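You operate a simulated robot arm through the tools that you are given. There is no shell and no other tool.

The job below is to be done with a simulated robot arm. You get a single attempt, and the scene is never put back.

Task
Rinse the silt out of the large beaker and stand it on the drainer.
Fine: rinse it on the sink grid, pour the water into the sink bowl, tap shut. Set down upright: large beaker.

Only the result counts: the job must be done as asked and must still hold three seconds after the hand-in. Knocking over, shifting, dropping, spilling or breaking anything else fails it.

Robot
A 6-joint arm with a three-finger gripper, fixed in place. Base frame: the origin is on the floor under the middle of its stand, x ahead of it, y to its left, z up. Lengths are in mm, angles in rad, forces in N, time in s.
It reaches about 1213 mm from its shoulder. Its first joint turns from -2.897 to 2.897 rad. Payload 4.89 kg.
The tool frame sits at the grasp point between the pads (the TCP): z along the fingers, y along the line on which they close. The tips reach 30 mm beyond it. The gripper opens to 164 mm; its body begins 125 mm behind the TCP.
Orientation is told as [roll, pitch, yaw] about the base's x, y, z axes, in that order, counted from this pose: with the fingers straight down and closing along the base's y, the tool's x points along the base's -x, its y along +y and its z along -z.

Tools
- The arm moves only by the tool jog_arm. Its argument "deltas" is text: rows parted by semicolons, each of 7 numbers parted by spaces: the shift along the tool's x, y, z in mm, then the turn, a rotation vector about the tool's x, y, z in rad, then the opening, from 0 (shut) to 1 (fully open). In form: tx ty tz rx ry rz claw; .... A call has 1 to 20 rows; each row is the pose to reach, as a shift and turn from the pose commanded when the call began, along the tool's axes at that moment. A row lasts 0.2 s, in which the tool goes at most 50 mm and 0.15 rad; a call with a longer step from one row to the next is refused whole, and so is a gripper value outside its range. A pose out of reach is approached as far as the arm can. The call stops where the force on the tool passes 40 N (or 10 N more than at its start, if that is more) or the arm is blocked; 0.2 s more then pass. Each finger travels about 108 mm/s and halts on what it meets, pressing with about 39 N; the grip force reading is that of the motor and also rises with nothing between the fingers. The clock runs only during rows and for 0.2 s after the last one: add rows that repeat a pose to give the fingers time. It gives the time, the measured TCP pose, the force on the tool (base axes), the opening and the grip force at its end, in the units of the frame above (readings bear some noise), with the torque about the TCP (base axes, N m) and any sound that the robot's microphone picked up.
- Cameras (640 x 400 px; columns grow to the right, rows downward): "scene" is fixed at [229.3, 500.3, 1497.9]; the picture's right is [-0.96, -0.29, 0.00], its down [-0.11, 0.35, -0.93] and it looks along [0.27, -0.89, -0.37] (base axes); focal length 375 px, centre (320, 200). "wrist" rides on the gripper at [76, -2, -152] in the tool frame; the picture's right is [0.02, 1.00, 0.00], its down [-0.88, 0.02, -0.47] and it looks along [-0.47, 0.01, 0.88] (tool axes); focal length 247 px, centre (320, 200). There is no depth. A picture from a camera that has moved, and an enlarged one, comes with that camera's place and axes in the base frame and with its lens. The place of the scene camera against the robot may be out by one fixed shift of up to 12 mm in any direction.
- get_image(camera): a new picture of that camera. It takes no simulated time.
- slide_trunk(by): moves the trunk up (or, below 0, down) by that many mm; the arm rides with it, the base frame stays. It gives what a move gives, with no picture.
- zoom(camera, box): a new picture of the part [left, top, right, bottom] of that camera's present view, enlarged. It takes no simulated time.
- hand_in(): hands the job in; it is judged then, once.

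Places have to be worked out from the pictures, the camera data and where the tool is seen. Open the gripper and draw the arm clear of the work before you hand the job in, unless the task says otherwise.

The tools are called as a command line: name --argument value ..., lists and objects as JSON in quotes. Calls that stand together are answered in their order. jog_arm: Moves the arm, as the interface text tells. Its arguments: {"type":"object","properties":{"deltas":{"type":"string"}},"required":["deltas"]} The other tools are called the same way: slide_trunk (by) moves the trunk up or down; get_image (camera) takes a picture; zoom (camera, box) takes an enlarged picture of a part of a camera's view; hand_in () hands the job in.

At the start:

```text
clock: 0.0
position: [533.8, -324.7, 1203.9]
tcp_rot: [0.0, 0.0, 0.001]
contact_force: [0.3, -0.2, -0.1]
wrist_torque: [0.0, 0.01, 0.01]
opening: 164.0
gripper_force: 0.0
trunk travel left (down, up): [-175.0, 215.0]
```

scene: 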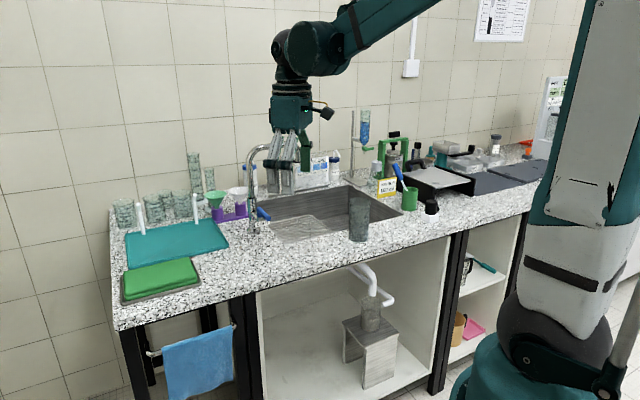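
wrist: 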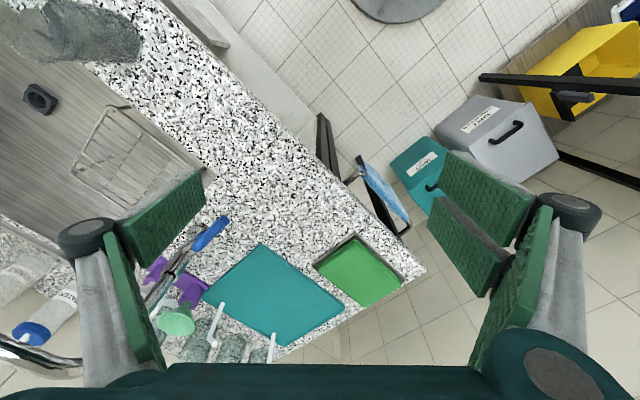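

I begin by looking closer at the sink, the beaker with silt, and the drainer in the scene view.

zoom --camera "scene" --box '[220, 120, 440, 260]'

zoom --camera "scene" --box '[100, 140, 300, 310]'

zoom --camera "scene" --box '[320, 120, 460, 250]'

zoom --camera "wrist" --box '[0, 0, 320, 380]'

```text
2.86 times, centred on (330, 190) of scene
camera zoom: at [229.3, 500.3, 1497.9], right [-0.96, -0.29, 0.0], down [-0.11, 0.35, -0.93], along [0.27, -0.89, -0.37], focal length 1071 px, centre (291, 229)
```

zoom: 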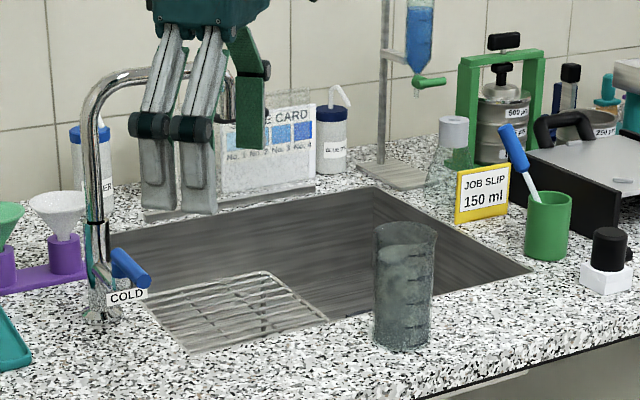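

```text
2.35 times, centred on (200, 225) of scene
camera zoom: at [229.3, 500.3, 1497.9], right [-0.96, -0.29, 0.0], down [-0.11, 0.35, -0.93], along [0.27, -0.89, -0.37], focal length 882 px, centre (602, 141)
```

zoom: 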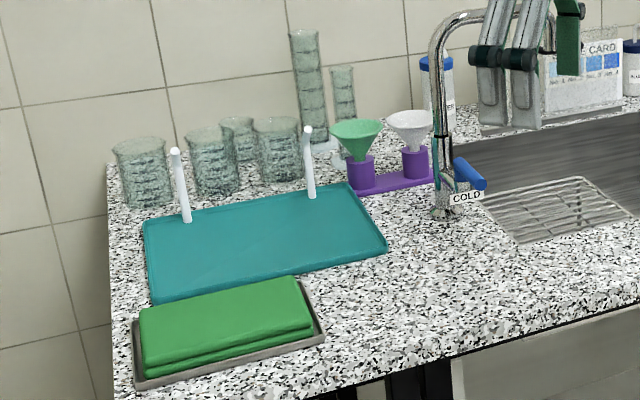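

```text
3.08 times, centred on (390, 185) of scene
camera zoom: at [229.3, 500.3, 1497.9], right [-0.96, -0.29, 0.0], down [-0.11, 0.35, -0.93], along [0.27, -0.89, -0.37], focal length 1153 px, centre (105, 246)
```

zoom: 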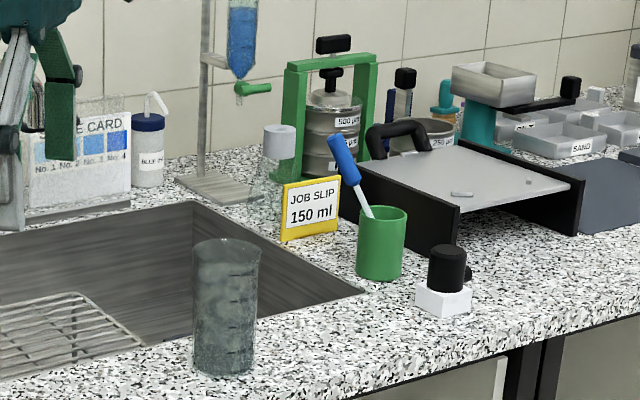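

```text
1.05 times, centred on (160, 190) of wrist (not enlarged: the box is as wide or as high as the picture)
camera zoom: at [457.4, -325.2, 1357.4], right [-0.02, 1.0, 0.0], down [0.88, 0.02, 0.47], along [0.47, 0.01, -0.88], focal length 260 px, centre (488, 210)
```

zoom: 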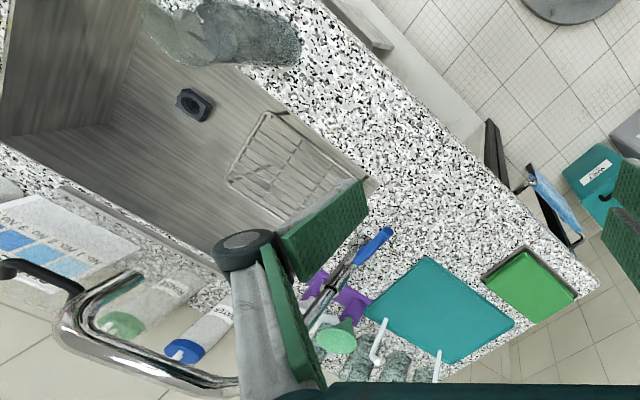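

The bench surface seems to sit near z≈905–912. I look closer at the under-sink region and the tap before moving anything.

zoom --camera "scene" --box '[320, 250, 430, 400]'

zoom --camera "scene" --box '[230, 130, 310, 240]'

zoom --camera "wrist" --box '[0, 0, 200, 130]'

zoom --camera "wrist" --box '[100, 200, 400, 380]'

```text
2.67 times, centred on (375, 325) of scene
camera zoom: at [229.3, 500.3, 1497.9], right [-0.96, -0.29, 0.0], down [-0.11, 0.35, -0.93], along [0.27, -0.89, -0.37], focal length 1000 px, centre (173, -133)
```

zoom: 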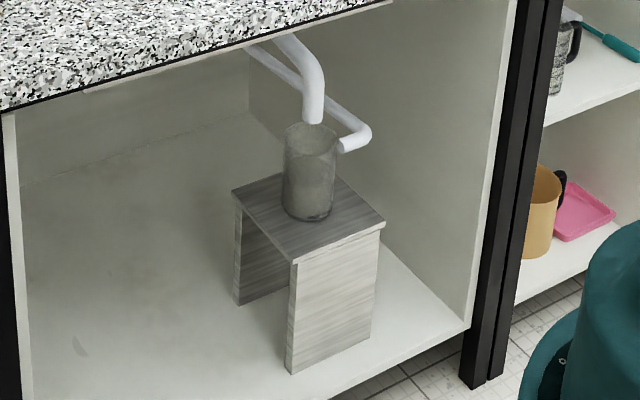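

```text
3.64 times, centred on (270, 185) of scene
camera zoom: at [229.3, 500.3, 1497.9], right [-0.96, -0.29, 0.0], down [-0.11, 0.35, -0.93], along [0.27, -0.89, -0.37], focal length 1363 px, centre (502, 254)
```

zoom: 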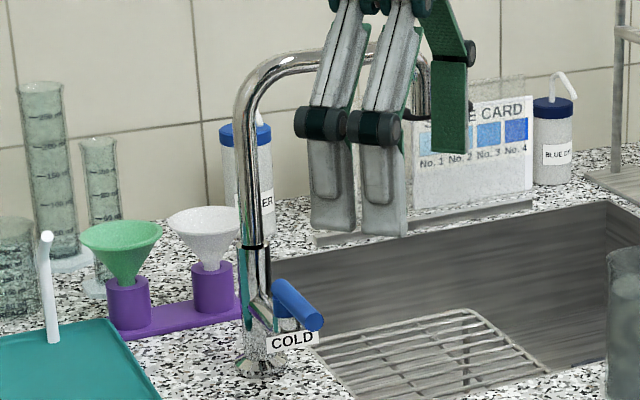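

```text
3.08 times, centred on (100, 65) of wrist
camera zoom: at [457.4, -325.2, 1357.4], right [-0.02, 1.0, 0.0], down [0.88, 0.02, 0.47], along [0.47, 0.01, -0.88], focal length 760 px, centre (997, 615)
```

zoom: 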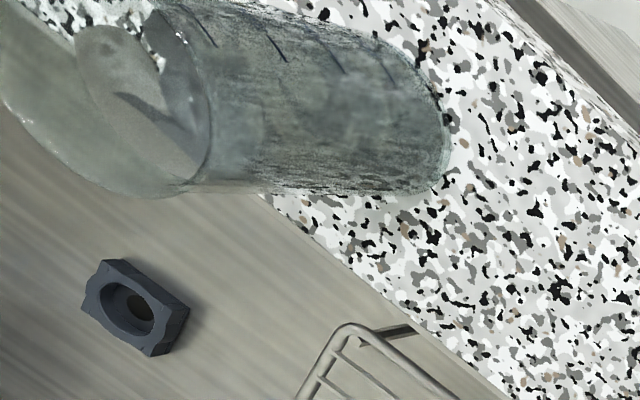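

```text
2.13 times, centred on (250, 290) of wrist
camera zoom: at [457.4, -325.2, 1357.4], right [-0.02, 1.0, 0.0], down [0.88, 0.02, 0.47], along [0.47, 0.01, -0.88], focal length 527 px, centre (469, 8)
```

zoom: 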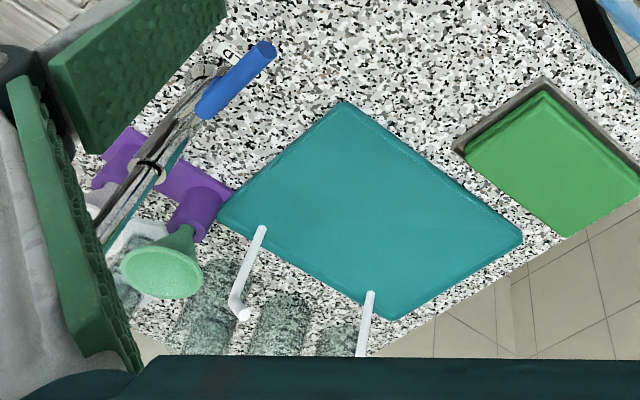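

The bench runs at about 45° to the base axes (front edge from ~(375,-552) to ~(888,-58)), the beaker stands near (432,-623). I yaw the tool by −45° and lift it, so that the wrist camera looks squarely into the bench over the sink.

jog_arm --deltas "18 -16 -16 0 0 0.131 1; 37 -33 -32 0 0 0.262 1; 55 -50 -48 0 0 0.393 1; 73 -66 -64 0 0 0.524 1; 92 -83 -80 0 0 0.655 1; 110 -99 -96 0 0 0.7854 1"

```text
clock: 1.4
position: [428.5, -427.8, 1301.2]
tcp_rot: [0.0, 0.002, -0.787]
contact_force: [0.9, 0.3, 0.0]
wrist_torque: [0.0, 0.08, 0.05]
opening: 164.3
gripper_force: 0.1
trunk travel left (down, up): [-175.0, 215.0]
```

Now I take new pictures of both cameras from this pose.

get_image --camera "wrist"

get_image --camera "scene"

zoom --camera "scene" --box '[230, 130, 310, 240]'

```text
taken
camera wrist: at [373.7, -374.9, 1455.2], right [0.69, 0.72, 0.0], down [0.64, -0.61, 0.47], along [0.34, -0.33, -0.88], focal length 247 px, centre (320, 200)
```

wrist: 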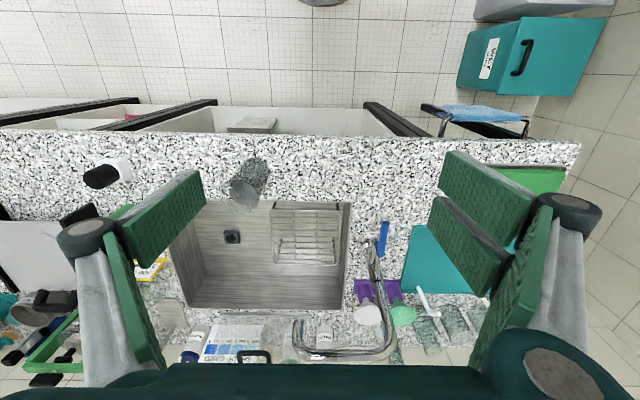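

```text
taken
```

scene: 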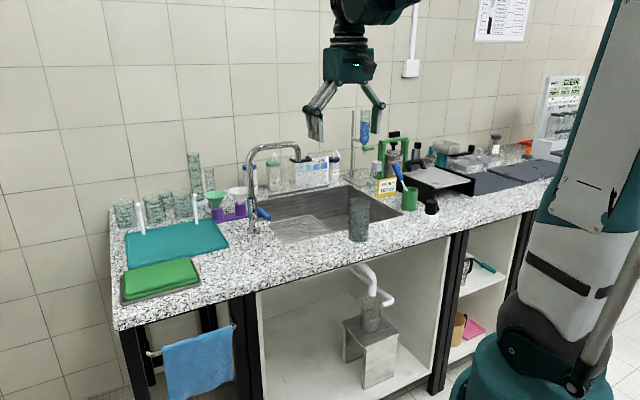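

```text
3.64 times, centred on (270, 185) of scene
camera zoom: at [229.3, 500.3, 1497.9], right [-0.96, -0.29, 0.0], down [-0.11, 0.35, -0.93], along [0.27, -0.89, -0.37], focal length 1363 px, centre (502, 254)
```

zoom: 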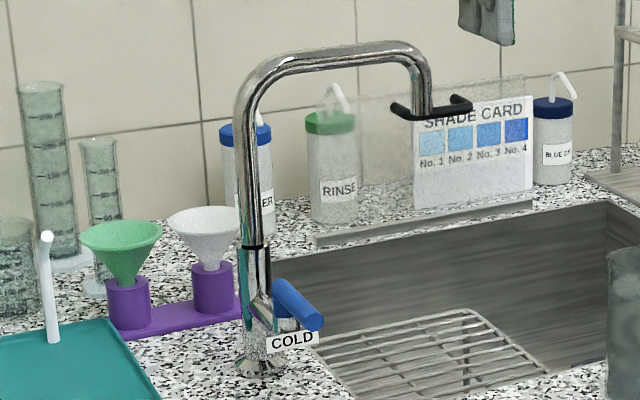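

zoom --camera "wrist" --box '[220, 200, 460, 380]'

zoom --camera "wrist" --box '[200, 130, 360, 320]'

zoom --camera "wrist" --box '[340, 200, 420, 260]'

zoom --camera "scene" --box '[250, 170, 410, 250]'

```text
2.22 times, centred on (340, 290) of wrist
camera zoom: at [373.7, -374.9, 1455.2], right [0.69, 0.72, 0.0], down [0.64, -0.61, 0.47], along [0.34, -0.33, -0.88], focal length 549 px, centre (276, 0)
```

zoom: 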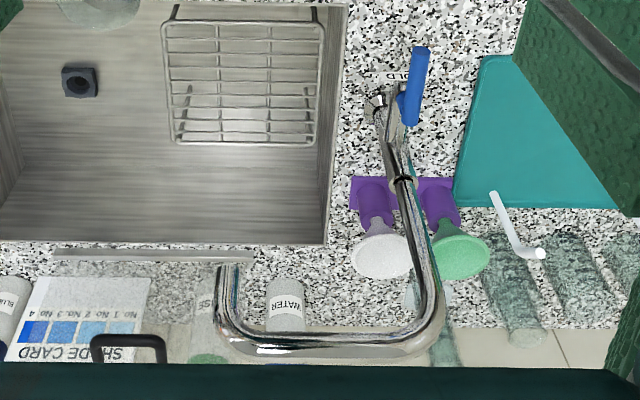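

```text
2.11 times, centred on (280, 225) of wrist
camera zoom: at [373.7, -374.9, 1455.2], right [0.69, 0.72, 0.0], down [0.64, -0.61, 0.47], along [0.34, -0.33, -0.88], focal length 520 px, centre (404, 147)
```

zoom: 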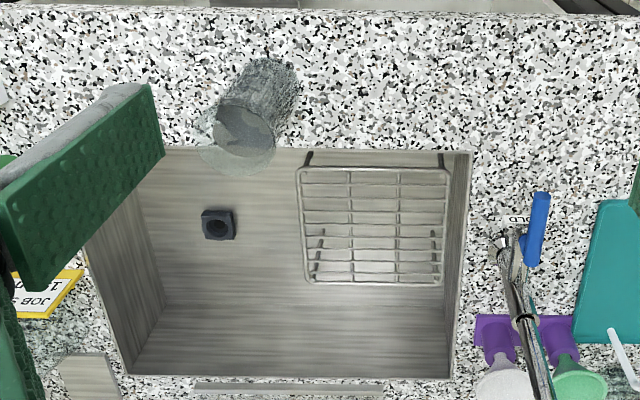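

```text
6.67 times, centred on (380, 230) of wrist
camera zoom: at [373.7, -374.9, 1455.2], right [0.69, 0.72, 0.0], down [0.64, -0.61, 0.47], along [0.34, -0.33, -0.88], focal length 1646 px, centre (-80, 0)
```

zoom: 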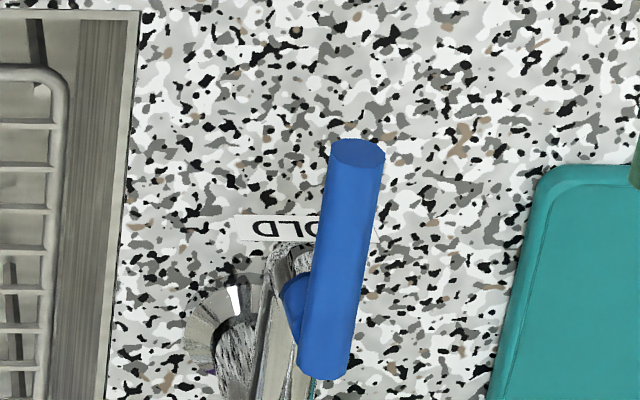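

```text
4.00 times, centred on (330, 210) of scene
camera zoom: at [229.3, 500.3, 1497.9], right [-0.96, -0.29, 0.0], down [-0.11, 0.35, -0.93], along [0.27, -0.89, -0.37], focal length 1499 px, centre (280, 160)
```

zoom: 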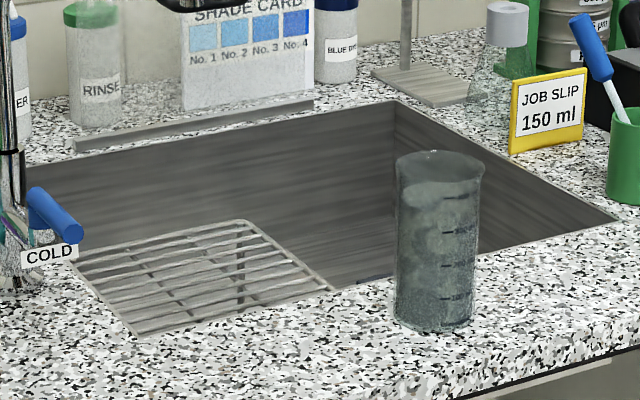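

I zoom hard on the tap lever and body to understand how the lever is mounted, and on the grid.

zoom --camera "scene" --box '[243, 195, 283, 235]'

zoom --camera "scene" --box '[240, 135, 310, 180]'

zoom --camera "wrist" --box '[290, 260, 400, 370]'

zoom --camera "wrist" --box '[215, 145, 285, 215]'

```text
10.00 times, centred on (263, 215) of scene
camera zoom: at [229.3, 500.3, 1497.9], right [-0.96, -0.29, 0.0], down [-0.11, 0.35, -0.93], along [0.27, -0.89, -0.37], focal length 3748 px, centre (890, 50)
```

zoom: 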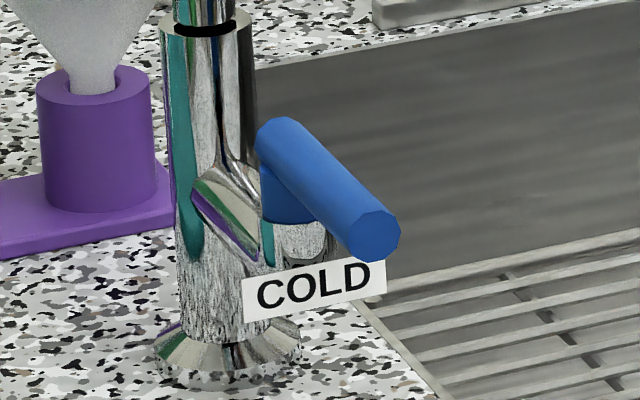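

```text
8.89 times, centred on (275, 158) of scene
camera zoom: at [229.3, 500.3, 1497.9], right [-0.96, -0.29, 0.0], down [-0.11, 0.35, -0.93], along [0.27, -0.89, -0.37], focal length 3332 px, centre (720, 578)
```

zoom: 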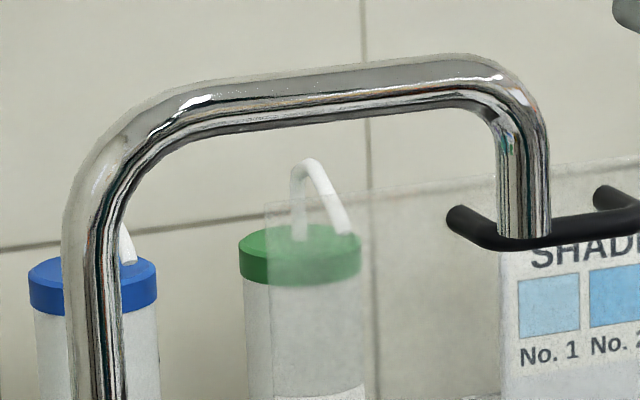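

```text
3.64 times, centred on (345, 315) of wrist
camera zoom: at [373.7, -374.9, 1455.2], right [0.69, 0.72, 0.0], down [0.64, -0.61, 0.47], along [0.34, -0.33, -0.88], focal length 898 px, centre (229, -218)
```

zoom: 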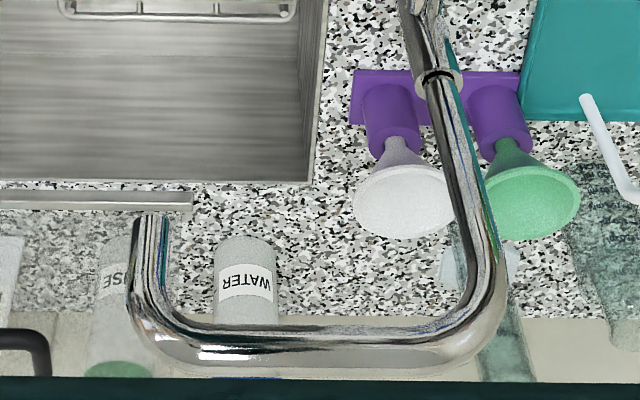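

```text
5.71 times, centred on (250, 180) of wrist
camera zoom: at [373.7, -374.9, 1455.2], right [0.69, 0.72, 0.0], down [0.64, -0.61, 0.47], along [0.34, -0.33, -0.88], focal length 1411 px, centre (720, 314)
```

zoom: 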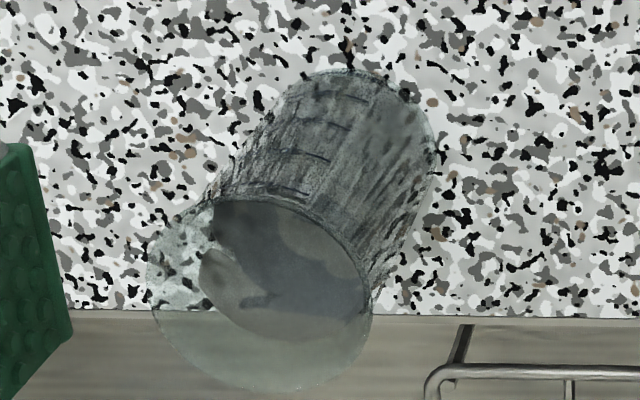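

The lever looks like a bar on a vertical spindle pointing to the bench front; the spout hangs about over the grid. The beaker is at about (422,-627) with the rim near z≈1045. I tilt the tool 50° toward the bench (fingers 40° below level) and come down in front of the beaker for a closer look.

jog_arm --deltas "2 -21 21 0 -0.125 0 1; 4 -41 43 0 -0.249 0 1; 6 -62 64 0 -0.374 0 1; 9 -83 86 0 -0.499 0 1; 11 -104 107 0 -0.623 0 1; 13 -124 129 0 -0.748 0 1; 15 -145 150 0 -0.873 0 1"

get_image --camera "wrist"

get_image --camera "scene"

```text
clock: 2.3
position: [419.2, -539.0, 1242.1]
tcp_rot: [0.0, -0.425, -0.783]
contact_force: [0.8, 0.0, 0.0]
wrist_torque: [-0.04, 0.14, -0.05]
opening: 164.1
gripper_force: 0.2
trunk travel left (down, up): [-175.0, 215.0]
stopped in row 4: the arm was blocked; the commanded pose is now the measured one
```

```text
taken
camera wrist: at [323.1, -445.7, 1350.9], right [0.69, 0.72, -0.01], down [0.44, -0.42, 0.79], along [0.57, -0.55, -0.61], focal length 247 px, centre (320, 200)
```

wrist: 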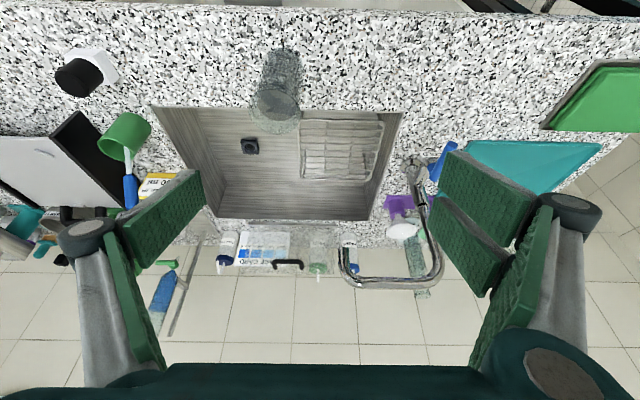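

```text
taken
```

scene: 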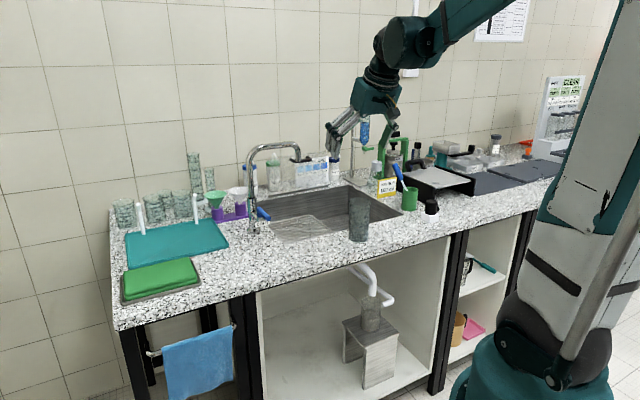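

The arm was blocked (probably the elbow too folded close to the stand). Raising the trunk gives the arm more room to reach down to the bench, so I lift the trunk.

slide_trunk --by 200

```text
clock: 4.5
position: [417.0, -539.2, 1442.0]
tcp_rot: [0.001, -0.426, -0.785]
contact_force: [-0.5, 0.0, -0.3]
wrist_torque: [-0.02, -0.02, -0.01]
opening: 164.0
gripper_force: 0.1
trunk travel left (down, up): [-375.0, 15.0]
```

The TCP is now at z=1442. I move down to in front of the beaker (s=-145, d=650, z=1150 in bench axes) while finishing the tilt.

jog_arm --deltas "18 -7 32 0 -0.056 0 1; 36 -15 64 0 -0.112 0 1; 54 -22 96 0 -0.168 0 1; 72 -29 128 0 -0.224 0 1; 90 -37 160 0 -0.279 0 1; 108 -44 191 0 -0.335 0 1; 126 -51 223 0 -0.391 0 1; 144 -58.6 255 0 -0.447 0 1"

get_image --camera "wrist"

get_image --camera "scene"

```text
clock: 6.3
position: [358.7, -560.0, 1158.1]
tcp_rot: [0.001, -0.872, -0.785]
contact_force: [0.0, 0.1, 0.5]
wrist_torque: [-0.06, 0.01, -0.08]
opening: 163.8
gripper_force: 0.0
out of reach, approached as far as the arm can: row 8
trunk travel left (down, up): [-375.0, 15.0]
```

```text
taken
camera wrist: at [240.3, -444.3, 1199.0], right [0.7, 0.72, -0.02], down [0.16, -0.13, 0.98], along [0.7, -0.68, -0.21], focal length 247 px, centre (320, 200)
```

wrist: 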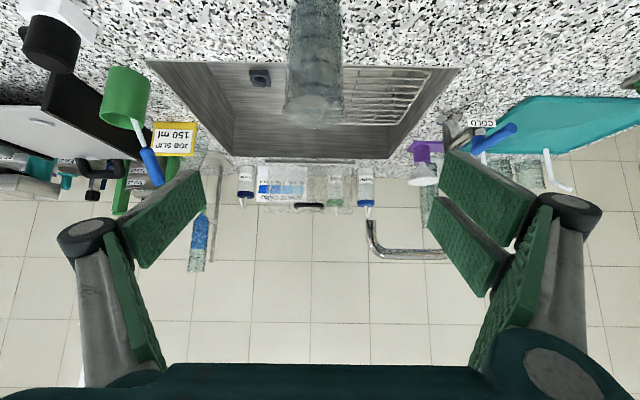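

```text
taken
```

scene: 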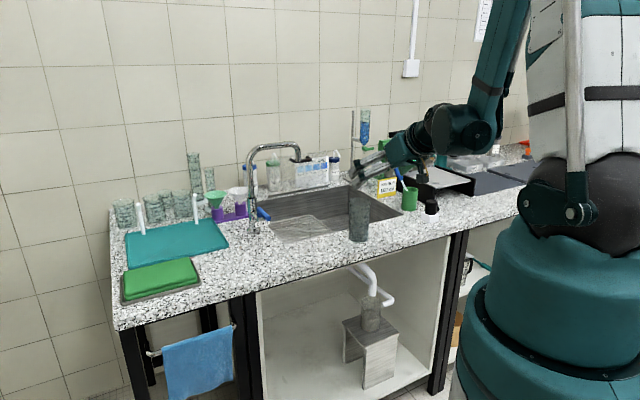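

The pose is reached: TCP at s≈-142, d≈650, z=1158 with fingers 40° below level. I zoom the wrist view for the spout outlet, the beaker, and the lever.

zoom --camera "wrist" --box '[340, 190, 480, 270]'

zoom --camera "wrist" --box '[260, 0, 370, 140]'

zoom --camera "wrist" --box '[420, 80, 540, 170]'

zoom --camera "scene" --box '[330, 130, 430, 250]'

```text
4.57 times, centred on (410, 230) of wrist
camera zoom: at [240.3, -444.3, 1199.0], right [0.7, 0.72, -0.02], down [0.16, -0.13, 0.98], along [0.7, -0.68, -0.21], focal length 1129 px, centre (-91, 63)
```

zoom: 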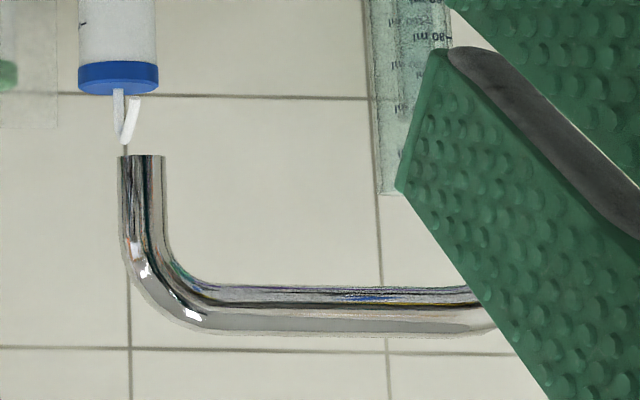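

```text
2.86 times, centred on (315, 70) of wrist
camera zoom: at [240.3, -444.3, 1199.0], right [0.7, 0.72, -0.02], down [0.16, -0.13, 0.98], along [0.7, -0.68, -0.21], focal length 706 px, centre (334, 571)
```

zoom: 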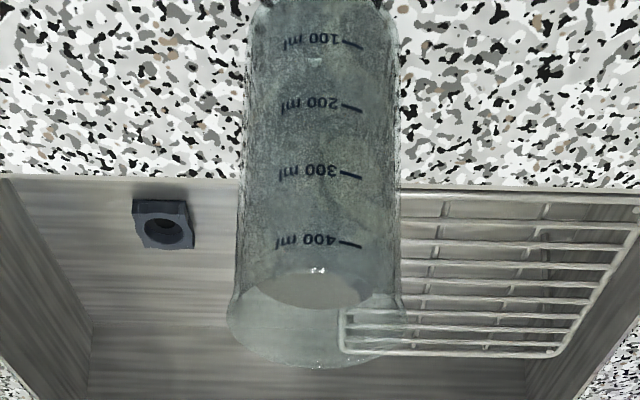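

```text
4.44 times, centred on (480, 125) of wrist
camera zoom: at [240.3, -444.3, 1199.0], right [0.7, 0.72, -0.02], down [0.16, -0.13, 0.98], along [0.7, -0.68, -0.21], focal length 1098 px, centre (-391, 533)
```

zoom: 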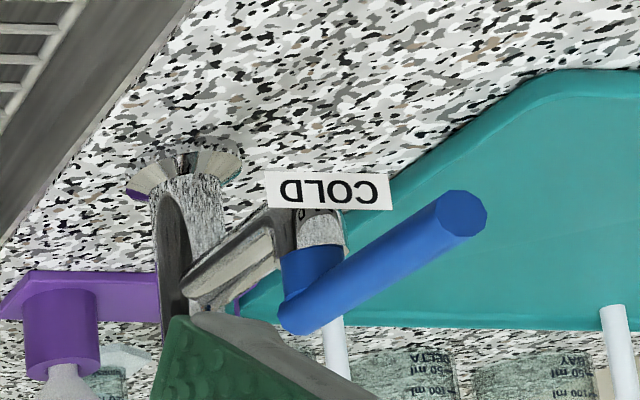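

```text
3.33 times, centred on (380, 190) of scene
camera zoom: at [229.3, 500.3, 1497.9], right [-0.96, -0.29, 0.0], down [-0.11, 0.35, -0.93], along [0.27, -0.89, -0.37], focal length 1249 px, centre (120, 233)
```

zoom: 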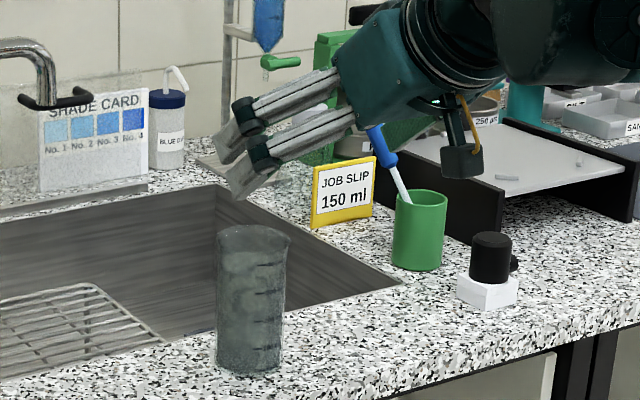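

Triangulating from both wrist poses: beaker axis at s≈-148, d≈742 (rim z≈1045, Ø≈70, 500 ml with murky liquid to ~430 ml), grid top z≈863 centred at s≈-35,d≈979, spout outlet at s≈-35,d≈970,z≈1135, lever bar at s≈144, d 816–904, z≈1015. I move the open fingers around the beaker, stopping a bit high to check.

jog_arm --deltas "9 -1 26 0 0 0 1; 18 -2 52 0 0 0 1; 26 -3 78 0 0 0 1; 35 -4 104 0 0 0 1; 44 -4 130 0 0 0 1; 52.5 -5 155 0 0 0 1"

get_image --camera "wrist"

zoom --camera "scene" --box '[310, 130, 430, 250]'

```text
clock: 7.7
position: [435.8, -671.8, 1085.8]
tcp_rot: [0.004, -0.862, -0.787]
contact_force: [0.8, -1.9, -0.5]
wrist_torque: [0.1, -0.02, 0.03]
opening: 163.7
gripper_force: 0.1
out of reach, approached as far as the arm can: row 1, 2, 3, 4, 5, 6
trunk travel left (down, up): [-375.0, 15.0]
```

```text
taken
camera wrist: at [317.1, -556.3, 1128.0], right [0.7, 0.72, -0.01], down [0.16, -0.14, 0.98], along [0.7, -0.68, -0.21], focal length 247 px, centre (320, 200)
```

wrist: 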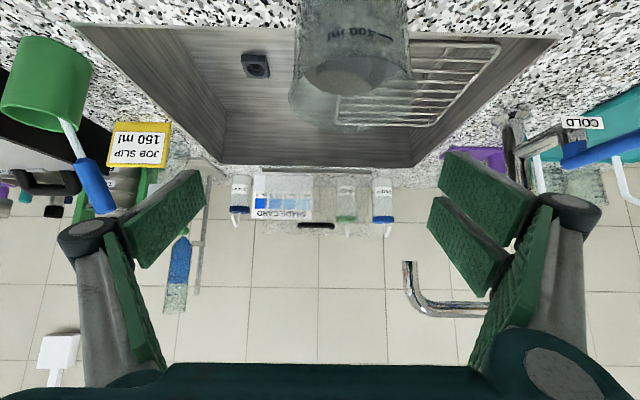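

```text
3.33 times, centred on (370, 190) of scene
camera zoom: at [229.3, 500.3, 1497.9], right [-0.96, -0.29, 0.0], down [-0.11, 0.35, -0.93], along [0.27, -0.89, -0.37], focal length 1249 px, centre (153, 233)
```

zoom: 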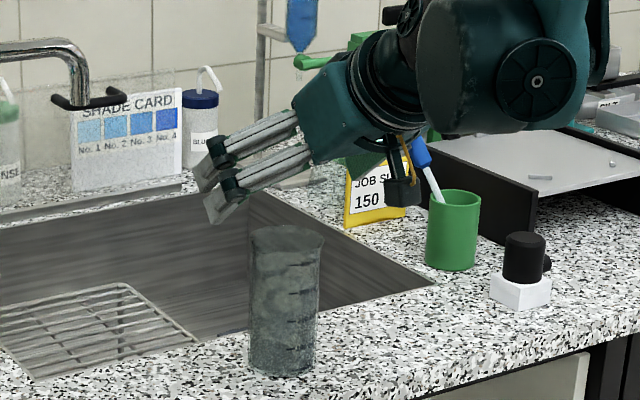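

The arm could not follow: TCP is at s≈-167, d≈783, z≈1086, above and behind the beaker. I look at the whole arm to understand what limits it.

get_image --camera "scene"

```text
taken
```

scene: 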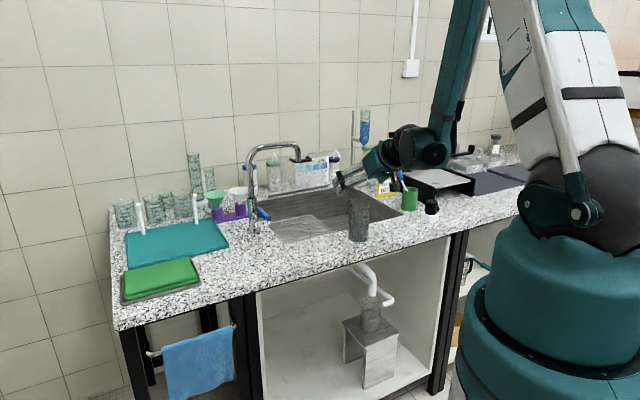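

The forearm seems to be at its downward limit with the trunk this high, so a lower trunk (about 250 lower) suits the grasp better. First I lift the hand straight up by ~270 mm so I can lower the trunk safely afterwards.

jog_arm --deltas "-29.5 0 -24.8 0 0 0 1; -59 0 -49.6 0 0 0 1; -88.6 0 -74.4 0 0 0 1; -118.1 0 -99.3 0 0 0 1; -147.6 0 -124.1 0 0 0 1; -177.2 0 -148.9 0 0 0 1; -206.7 0 -173.7 0 0 0 1"

```text
clock: 9.3
position: [434.1, -666.3, 1358.3]
tcp_rot: [0.002, -0.872, -0.785]
contact_force: [-0.1, -0.3, 0.6]
wrist_torque: [0.03, 0.03, 0.03]
opening: 164.0
gripper_force: 0.1
trunk travel left (down, up): [-375.0, 15.0]
```

The lift worked and the commanded pose follows the measured one. Now I lower the trunk by 220 mm; the hand ends at z≈1138, still above the beaker rim (~1045).

slide_trunk --by -220

get_image --camera "wrist"

zoom --camera "scene" --box '[310, 130, 430, 250]'

```text
clock: 11.6
position: [433.8, -664.9, 1137.3]
tcp_rot: [0.0, -0.873, -0.786]
contact_force: [-0.5, -0.6, 0.1]
wrist_torque: [-0.01, -0.01, 0.0]
opening: 163.9
gripper_force: 0.1
trunk travel left (down, up): [-155.0, 235.0]
```

```text
taken
camera wrist: at [315.6, -549.9, 1178.6], right [0.7, 0.72, -0.02], down [0.16, -0.13, 0.98], along [0.7, -0.68, -0.2], focal length 247 px, centre (320, 200)
```

wrist: 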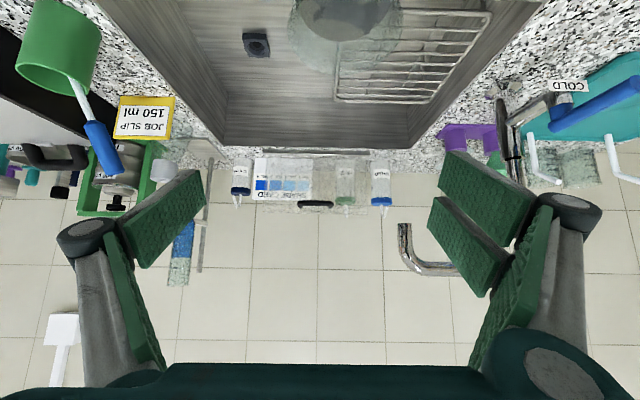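

```text
3.33 times, centred on (370, 190) of scene
camera zoom: at [229.3, 500.3, 1497.9], right [-0.96, -0.29, 0.0], down [-0.11, 0.35, -0.93], along [0.27, -0.89, -0.37], focal length 1249 px, centre (153, 233)
```

zoom: 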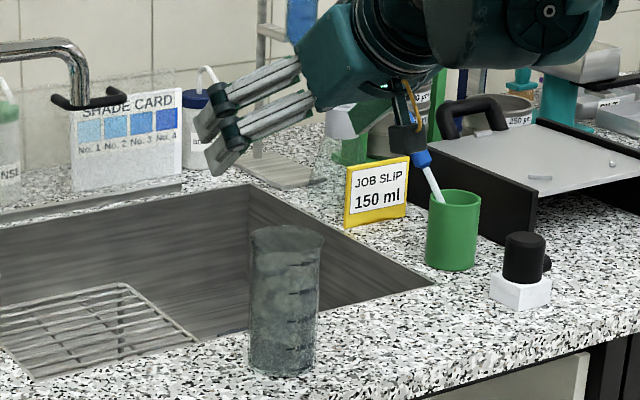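

Hand is at s≈-163, d≈777, z=1137 with clear space. I centre over the beaker (s=-150, d=742) and descend vertically to z≈985 with the fingers open either side.

jog_arm --deltas "22.5 13.4 -26.8 0 0 0 1; 41.9 13.4 -10.5 0 0 0 1; 61.3 13.4 5.8 0 0 0 1; 80.7 13.4 22.1 0 0 0 1; 100.1 13.4 38.4 0 0 0 1; 119.5 13.4 54.7 0 0 0 1; 138.9 13.4 71 0 0 0 1"

get_image --camera "wrist"

zoom --camera "scene" --box '[310, 130, 430, 250]'

```text
clock: 13.2
position: [420.7, -629.7, 987.0]
tcp_rot: [0.0, -0.873, -0.786]
contact_force: [-0.5, 0.0, -0.1]
wrist_torque: [-0.04, 0.01, 0.0]
opening: 164.0
gripper_force: 0.0
trunk travel left (down, up): [-155.0, 235.0]
```

```text
taken
camera wrist: at [301.8, -512.9, 1026.8], right [0.7, 0.72, -0.02], down [0.16, -0.13, 0.98], along [0.7, -0.68, -0.2], focal length 247 px, centre (320, 200)
```

wrist: 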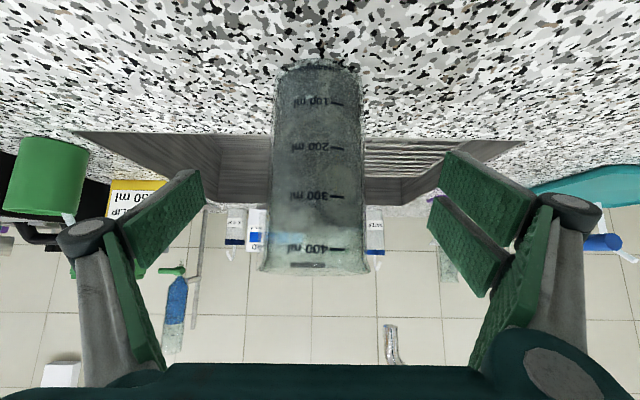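

```text
3.33 times, centred on (370, 190) of scene
camera zoom: at [229.3, 500.3, 1497.9], right [-0.96, -0.29, 0.0], down [-0.11, 0.35, -0.93], along [0.27, -0.89, -0.37], focal length 1249 px, centre (153, 233)
```

zoom: 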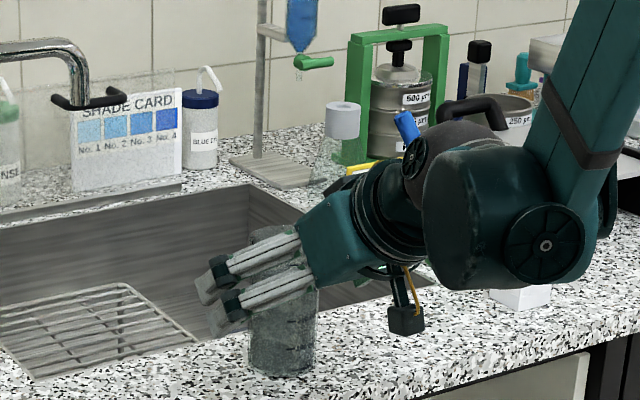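

The beaker now stands between the open fingers. I zoom the wrist view to see the beaker's content and centring before closing.

zoom --camera "wrist" --box '[230, 40, 410, 290]'

zoom --camera "scene" --box '[330, 185, 390, 245]'

```text
1.60 times, centred on (320, 165) of wrist
camera zoom: at [301.8, -512.9, 1026.8], right [0.7, 0.72, -0.02], down [0.16, -0.13, 0.98], along [0.7, -0.68, -0.2], focal length 395 px, centre (320, 256)
```

zoom: 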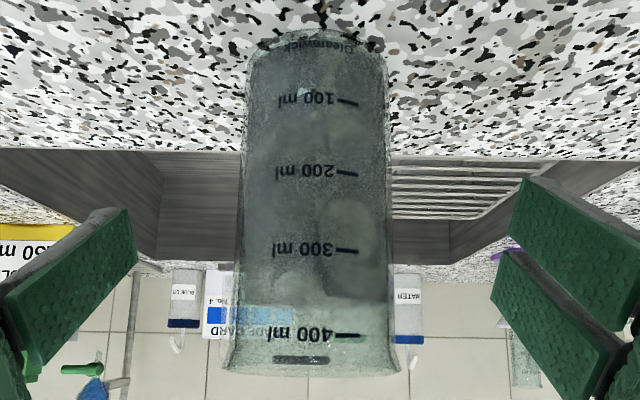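

```text
6.67 times, centred on (360, 215) of scene
camera zoom: at [229.3, 500.3, 1497.9], right [-0.96, -0.29, 0.0], down [-0.11, 0.35, -0.93], along [0.27, -0.89, -0.37], focal length 2499 px, centre (53, 100)
```

zoom: 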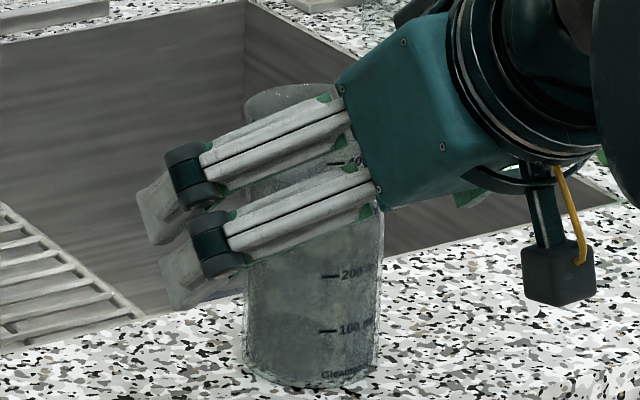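

The beaker is murky up to roughly the 370 ml line. I close the fingers on it, holding the pose.

jog_arm --deltas "0 0 0 0 0 0 0.6; 0 0 0 0 0 0 0.45; 0 0 0 0 0 0 0.3; 0 0 0 0 0 0 0.3; 0 0 0 0 0 0 0; 0 0 0 0 0 0 0; 0 0 0 0 0 0 0"

get_image --camera "wrist"

```text
clock: 14.8
position: [420.4, -629.1, 986.9]
tcp_rot: [-0.002, -0.873, -0.786]
contact_force: [-1.2, -0.4, 1.5]
wrist_torque: [0.04, -0.02, 0.04]
opening: 64.6
gripper_force: 38.9
trunk travel left (down, up): [-155.0, 235.0]
```

```text
taken
camera wrist: at [302.1, -513.3, 1026.9], right [0.7, 0.72, -0.02], down [0.16, -0.13, 0.98], along [0.7, -0.68, -0.2], focal length 247 px, centre (320, 200)
```

wrist: 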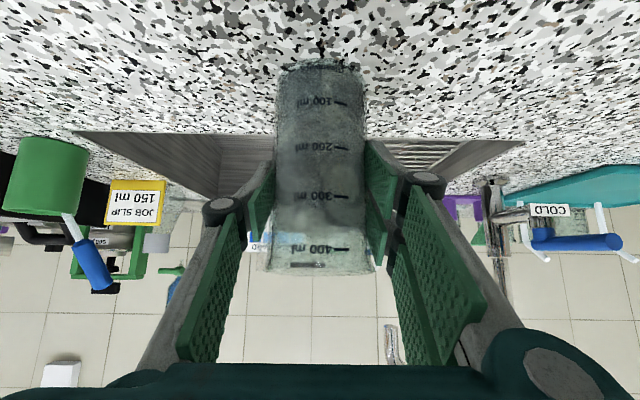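

Gripped (opening 64.6 mm, 39 N). I lift 30 mm gently and read the load.

jog_arm --deltas "-3.8 0 -3.2 0 0 0 0; -7.7 0 -6.4 0 0 0 0; -15.3 0 -12.9 0 0 0 0; -23 0 -19.3 0 0 0 0; -23 0 -19.3 0 0 0 0; -23 0 -19.3 0 0 0 0"

get_image --camera "wrist"

zoom --camera "scene" --box '[330, 180, 390, 240]'

```text
clock: 16.2
position: [419.8, -630.6, 1017.6]
tcp_rot: [0.0, -0.873, -0.784]
contact_force: [1.1, 0.2, -1.2]
wrist_torque: [0.02, 0.01, 0.0]
opening: 65.1
gripper_force: 38.7
trunk travel left (down, up): [-155.0, 235.0]
```

```text
taken
camera wrist: at [300.6, -514.4, 1057.5], right [0.7, 0.72, -0.02], down [0.16, -0.13, 0.98], along [0.7, -0.68, -0.2], focal length 247 px, centre (320, 200)
```

wrist: 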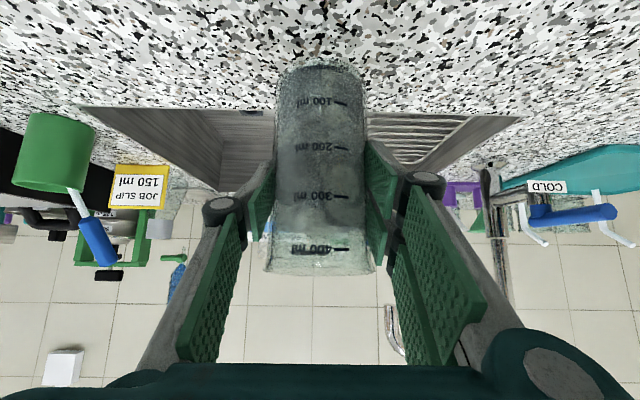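

```text
6.67 times, centred on (360, 210) of scene
camera zoom: at [229.3, 500.3, 1497.9], right [-0.96, -0.29, 0.0], down [-0.11, 0.35, -0.93], along [0.27, -0.89, -0.37], focal length 2499 px, centre (53, 133)
```

zoom: 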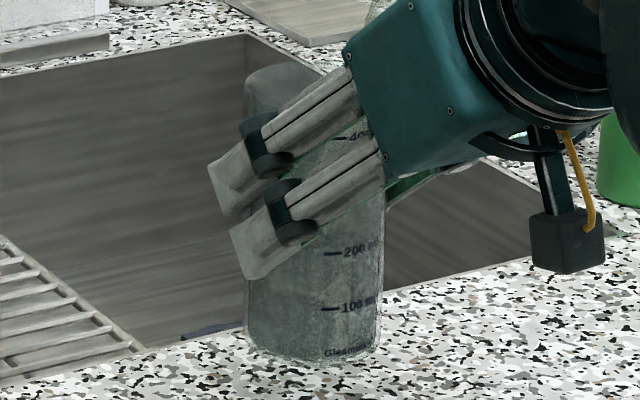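

The load change is only ~1–2 N, so the beaker is essentially empty with a silt film inside. I carry it over the sink to beneath the spout (s≈-35, d≈970), staying at this height.

jog_arm --deltas "-9 7 11 0 0 0 0; -27 21 32 0 0 0 0; -46 36 54 0 0 0 0; -64 50 76 0 0 0 0; -82 64 98 0 0 0 0; -101 79 120 0 0 0 0; -119 93 142 0 0 0 0; -137 107 163 0 0 0 0; -146.1 114 173.8 0 0 0 0; -146.1 114 173.8 0 0 0 0"

get_image --camera "wrist"

get_image --camera "scene"

```text
clock: 18.4
position: [660.0, -710.3, 1017.7]
tcp_rot: [0.0, -0.872, -0.786]
contact_force: [-0.4, -0.3, -1.3]
wrist_torque: [0.03, 0.01, 0.01]
opening: 64.9
gripper_force: 39.1
trunk travel left (down, up): [-155.0, 235.0]
```

```text
taken
camera wrist: at [541.2, -594.6, 1056.8], right [0.7, 0.72, -0.02], down [0.16, -0.13, 0.98], along [0.7, -0.68, -0.2], focal length 247 px, centre (320, 200)
```

wrist: 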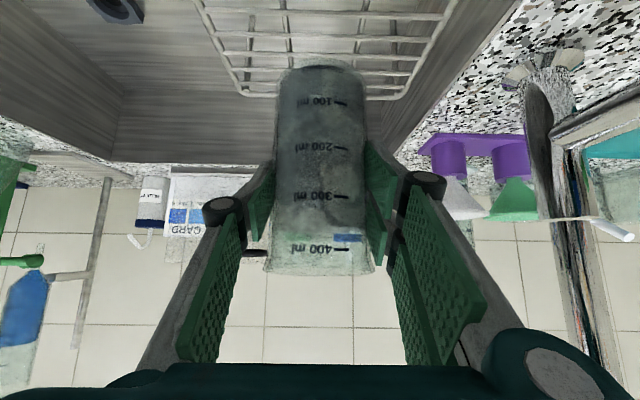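

```text
taken
```

scene: 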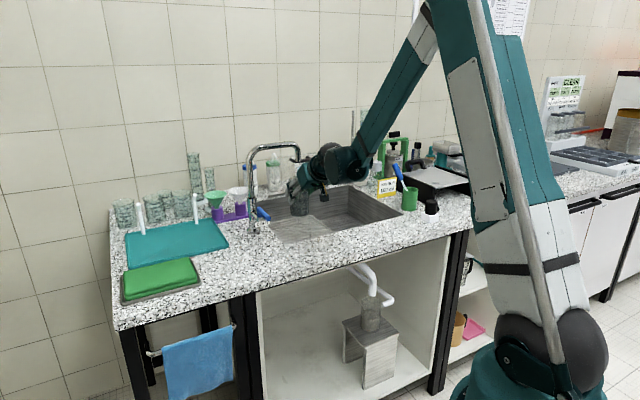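

zoom --camera "scene" --box '[240, 130, 360, 250]'

```text
3.33 times, centred on (300, 190) of scene
camera zoom: at [229.3, 500.3, 1497.9], right [-0.96, -0.29, 0.0], down [-0.11, 0.35, -0.93], along [0.27, -0.89, -0.37], focal length 1249 px, centre (387, 233)
```

zoom: 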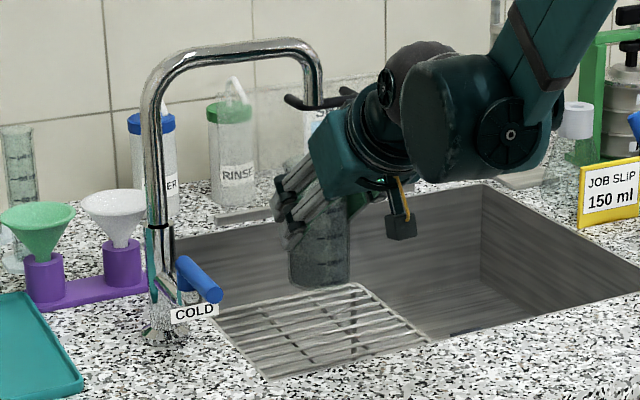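

The beaker hangs right under the spout in both axes (within a few mm). I lower it by 62 mm, short of the estimated grid contact at TCP z≈944.

jog_arm --deltas "9.6 0 8 0 0 0 0; 19.1 0 16.1 0 0 0 0; 28.7 0 24.1 0 0 0 0; 38.3 0 32.2 0 0 0 0; 47.5 0 39.9 0 0 0 0; 47.5 0 39.9 0 0 0 0"

get_image --camera "wrist"

zoom --camera "scene" --box '[250, 150, 350, 250]'

```text
clock: 19.8
position: [661.1, -711.8, 956.4]
tcp_rot: [0.001, -0.871, -0.785]
contact_force: [-0.4, -0.3, -1.4]
wrist_torque: [0.03, 0.0, 0.02]
opening: 64.9
gripper_force: 39.7
trunk travel left (down, up): [-155.0, 235.0]
```

```text
taken
camera wrist: at [541.8, -595.8, 996.1], right [0.7, 0.72, -0.02], down [0.16, -0.13, 0.98], along [0.7, -0.68, -0.2], focal length 247 px, centre (320, 200)
```

wrist: 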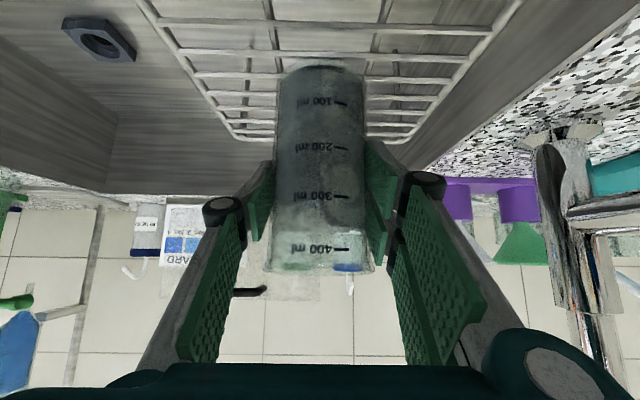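

```text
4.00 times, centred on (300, 200) of scene
camera zoom: at [229.3, 500.3, 1497.9], right [-0.96, -0.29, 0.0], down [-0.11, 0.35, -0.93], along [0.27, -0.89, -0.37], focal length 1499 px, centre (400, 200)
```

zoom: 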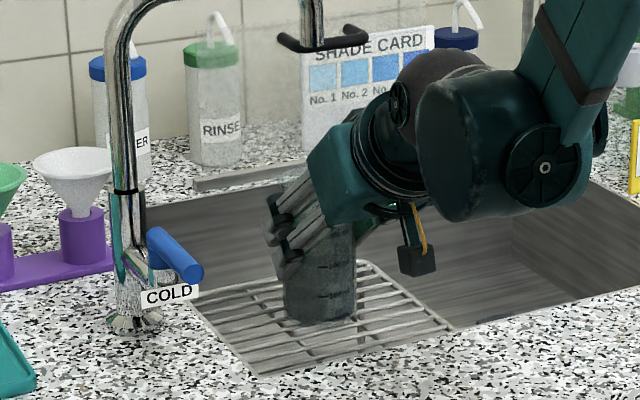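

About 12 mm remain by my estimate. I lower in small steps and read the force.

jog_arm --deltas "1.5 0 1.3 0 0 0 0; 3.1 0 2.6 0 0 0 0; 4.6 0 3.9 0 0 0 0; 4.6 0 3.9 0 0 0 0"

jog_arm --deltas "0.8 0 0.6 0 0 0 0; 1.5 0 1.3 0 0 0 0; 1.5 0 1.3 0 0 0 0"

jog_arm --deltas "0.8 0 0.6 0 0 0 0; 1.5 0 1.3 0 0 0 0; 1.5 0 1.3 0 0 0 0"

```text
clock: 20.8
position: [659.8, -711.9, 951.5]
tcp_rot: [0.0, -0.875, -0.786]
contact_force: [-2.4, -8.7, 23.1]
wrist_torque: [-0.58, -0.23, -0.14]
opening: 65.1
gripper_force: 39.6
trunk travel left (down, up): [-155.0, 235.0]
```

```text
clock: 21.6
position: [660.2, -710.6, 947.0]
tcp_rot: [0.002, -0.873, -0.786]
contact_force: [0.1, -4.5, 23.5]
wrist_torque: [-0.4, -0.25, -0.04]
opening: 64.8
gripper_force: 38.9
trunk travel left (down, up): [-155.0, 235.0]
```

```text
clock: 22.4
position: [659.7, -710.9, 945.0]
tcp_rot: [0.002, -0.871, -0.784]
contact_force: [-3.3, 2.4, 22.1]
wrist_torque: [-0.13, -0.19, 0.01]
opening: 64.8
gripper_force: 38.8
trunk travel left (down, up): [-155.0, 235.0]
```

Contact with the grid came at TCP z≈951 and the beaker slid slightly up in the pads (≈22 N). I back off 3 mm and check the picture before releasing.

jog_arm --deltas "-1.5 0 -1.3 0 0 0 0; -1.5 0 -1.3 0 0 0 0"

get_image --camera "wrist"

zoom --camera "scene" --box '[270, 170, 350, 250]'

```text
clock: 23.0
position: [660.8, -711.4, 945.5]
tcp_rot: [0.0, -0.87, -0.784]
contact_force: [-0.2, -0.1, -1.8]
wrist_torque: [0.01, 0.01, -0.01]
opening: 65.0
gripper_force: 39.0
trunk travel left (down, up): [-155.0, 235.0]
```

```text
taken
camera wrist: at [542.0, -595.0, 986.8], right [0.7, 0.72, -0.02], down [0.16, -0.13, 0.98], along [0.7, -0.68, -0.2], focal length 247 px, centre (320, 200)
```

wrist: 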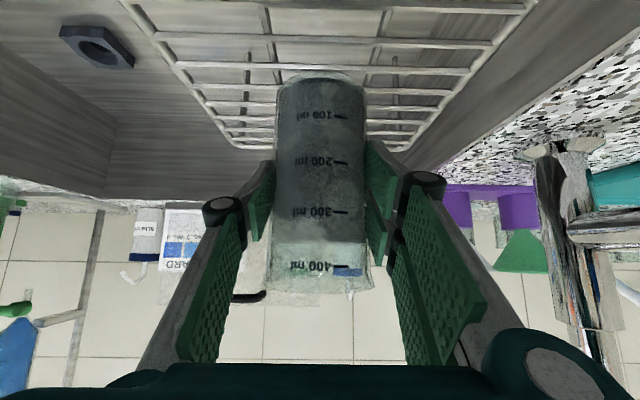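

```text
5.00 times, centred on (310, 210) of scene
camera zoom: at [229.3, 500.3, 1497.9], right [-0.96, -0.29, 0.0], down [-0.11, 0.35, -0.93], along [0.27, -0.89, -0.37], focal length 1874 px, centre (370, 150)
```

zoom: 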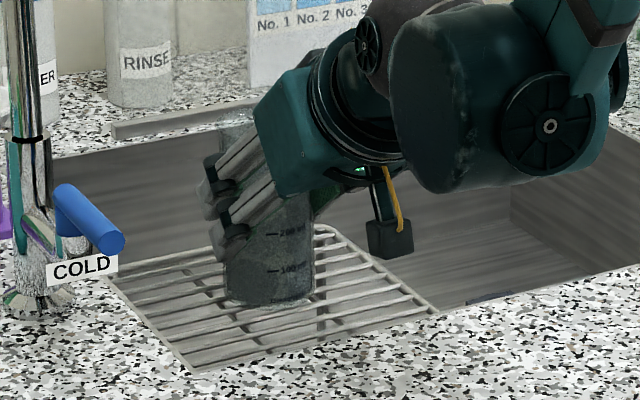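

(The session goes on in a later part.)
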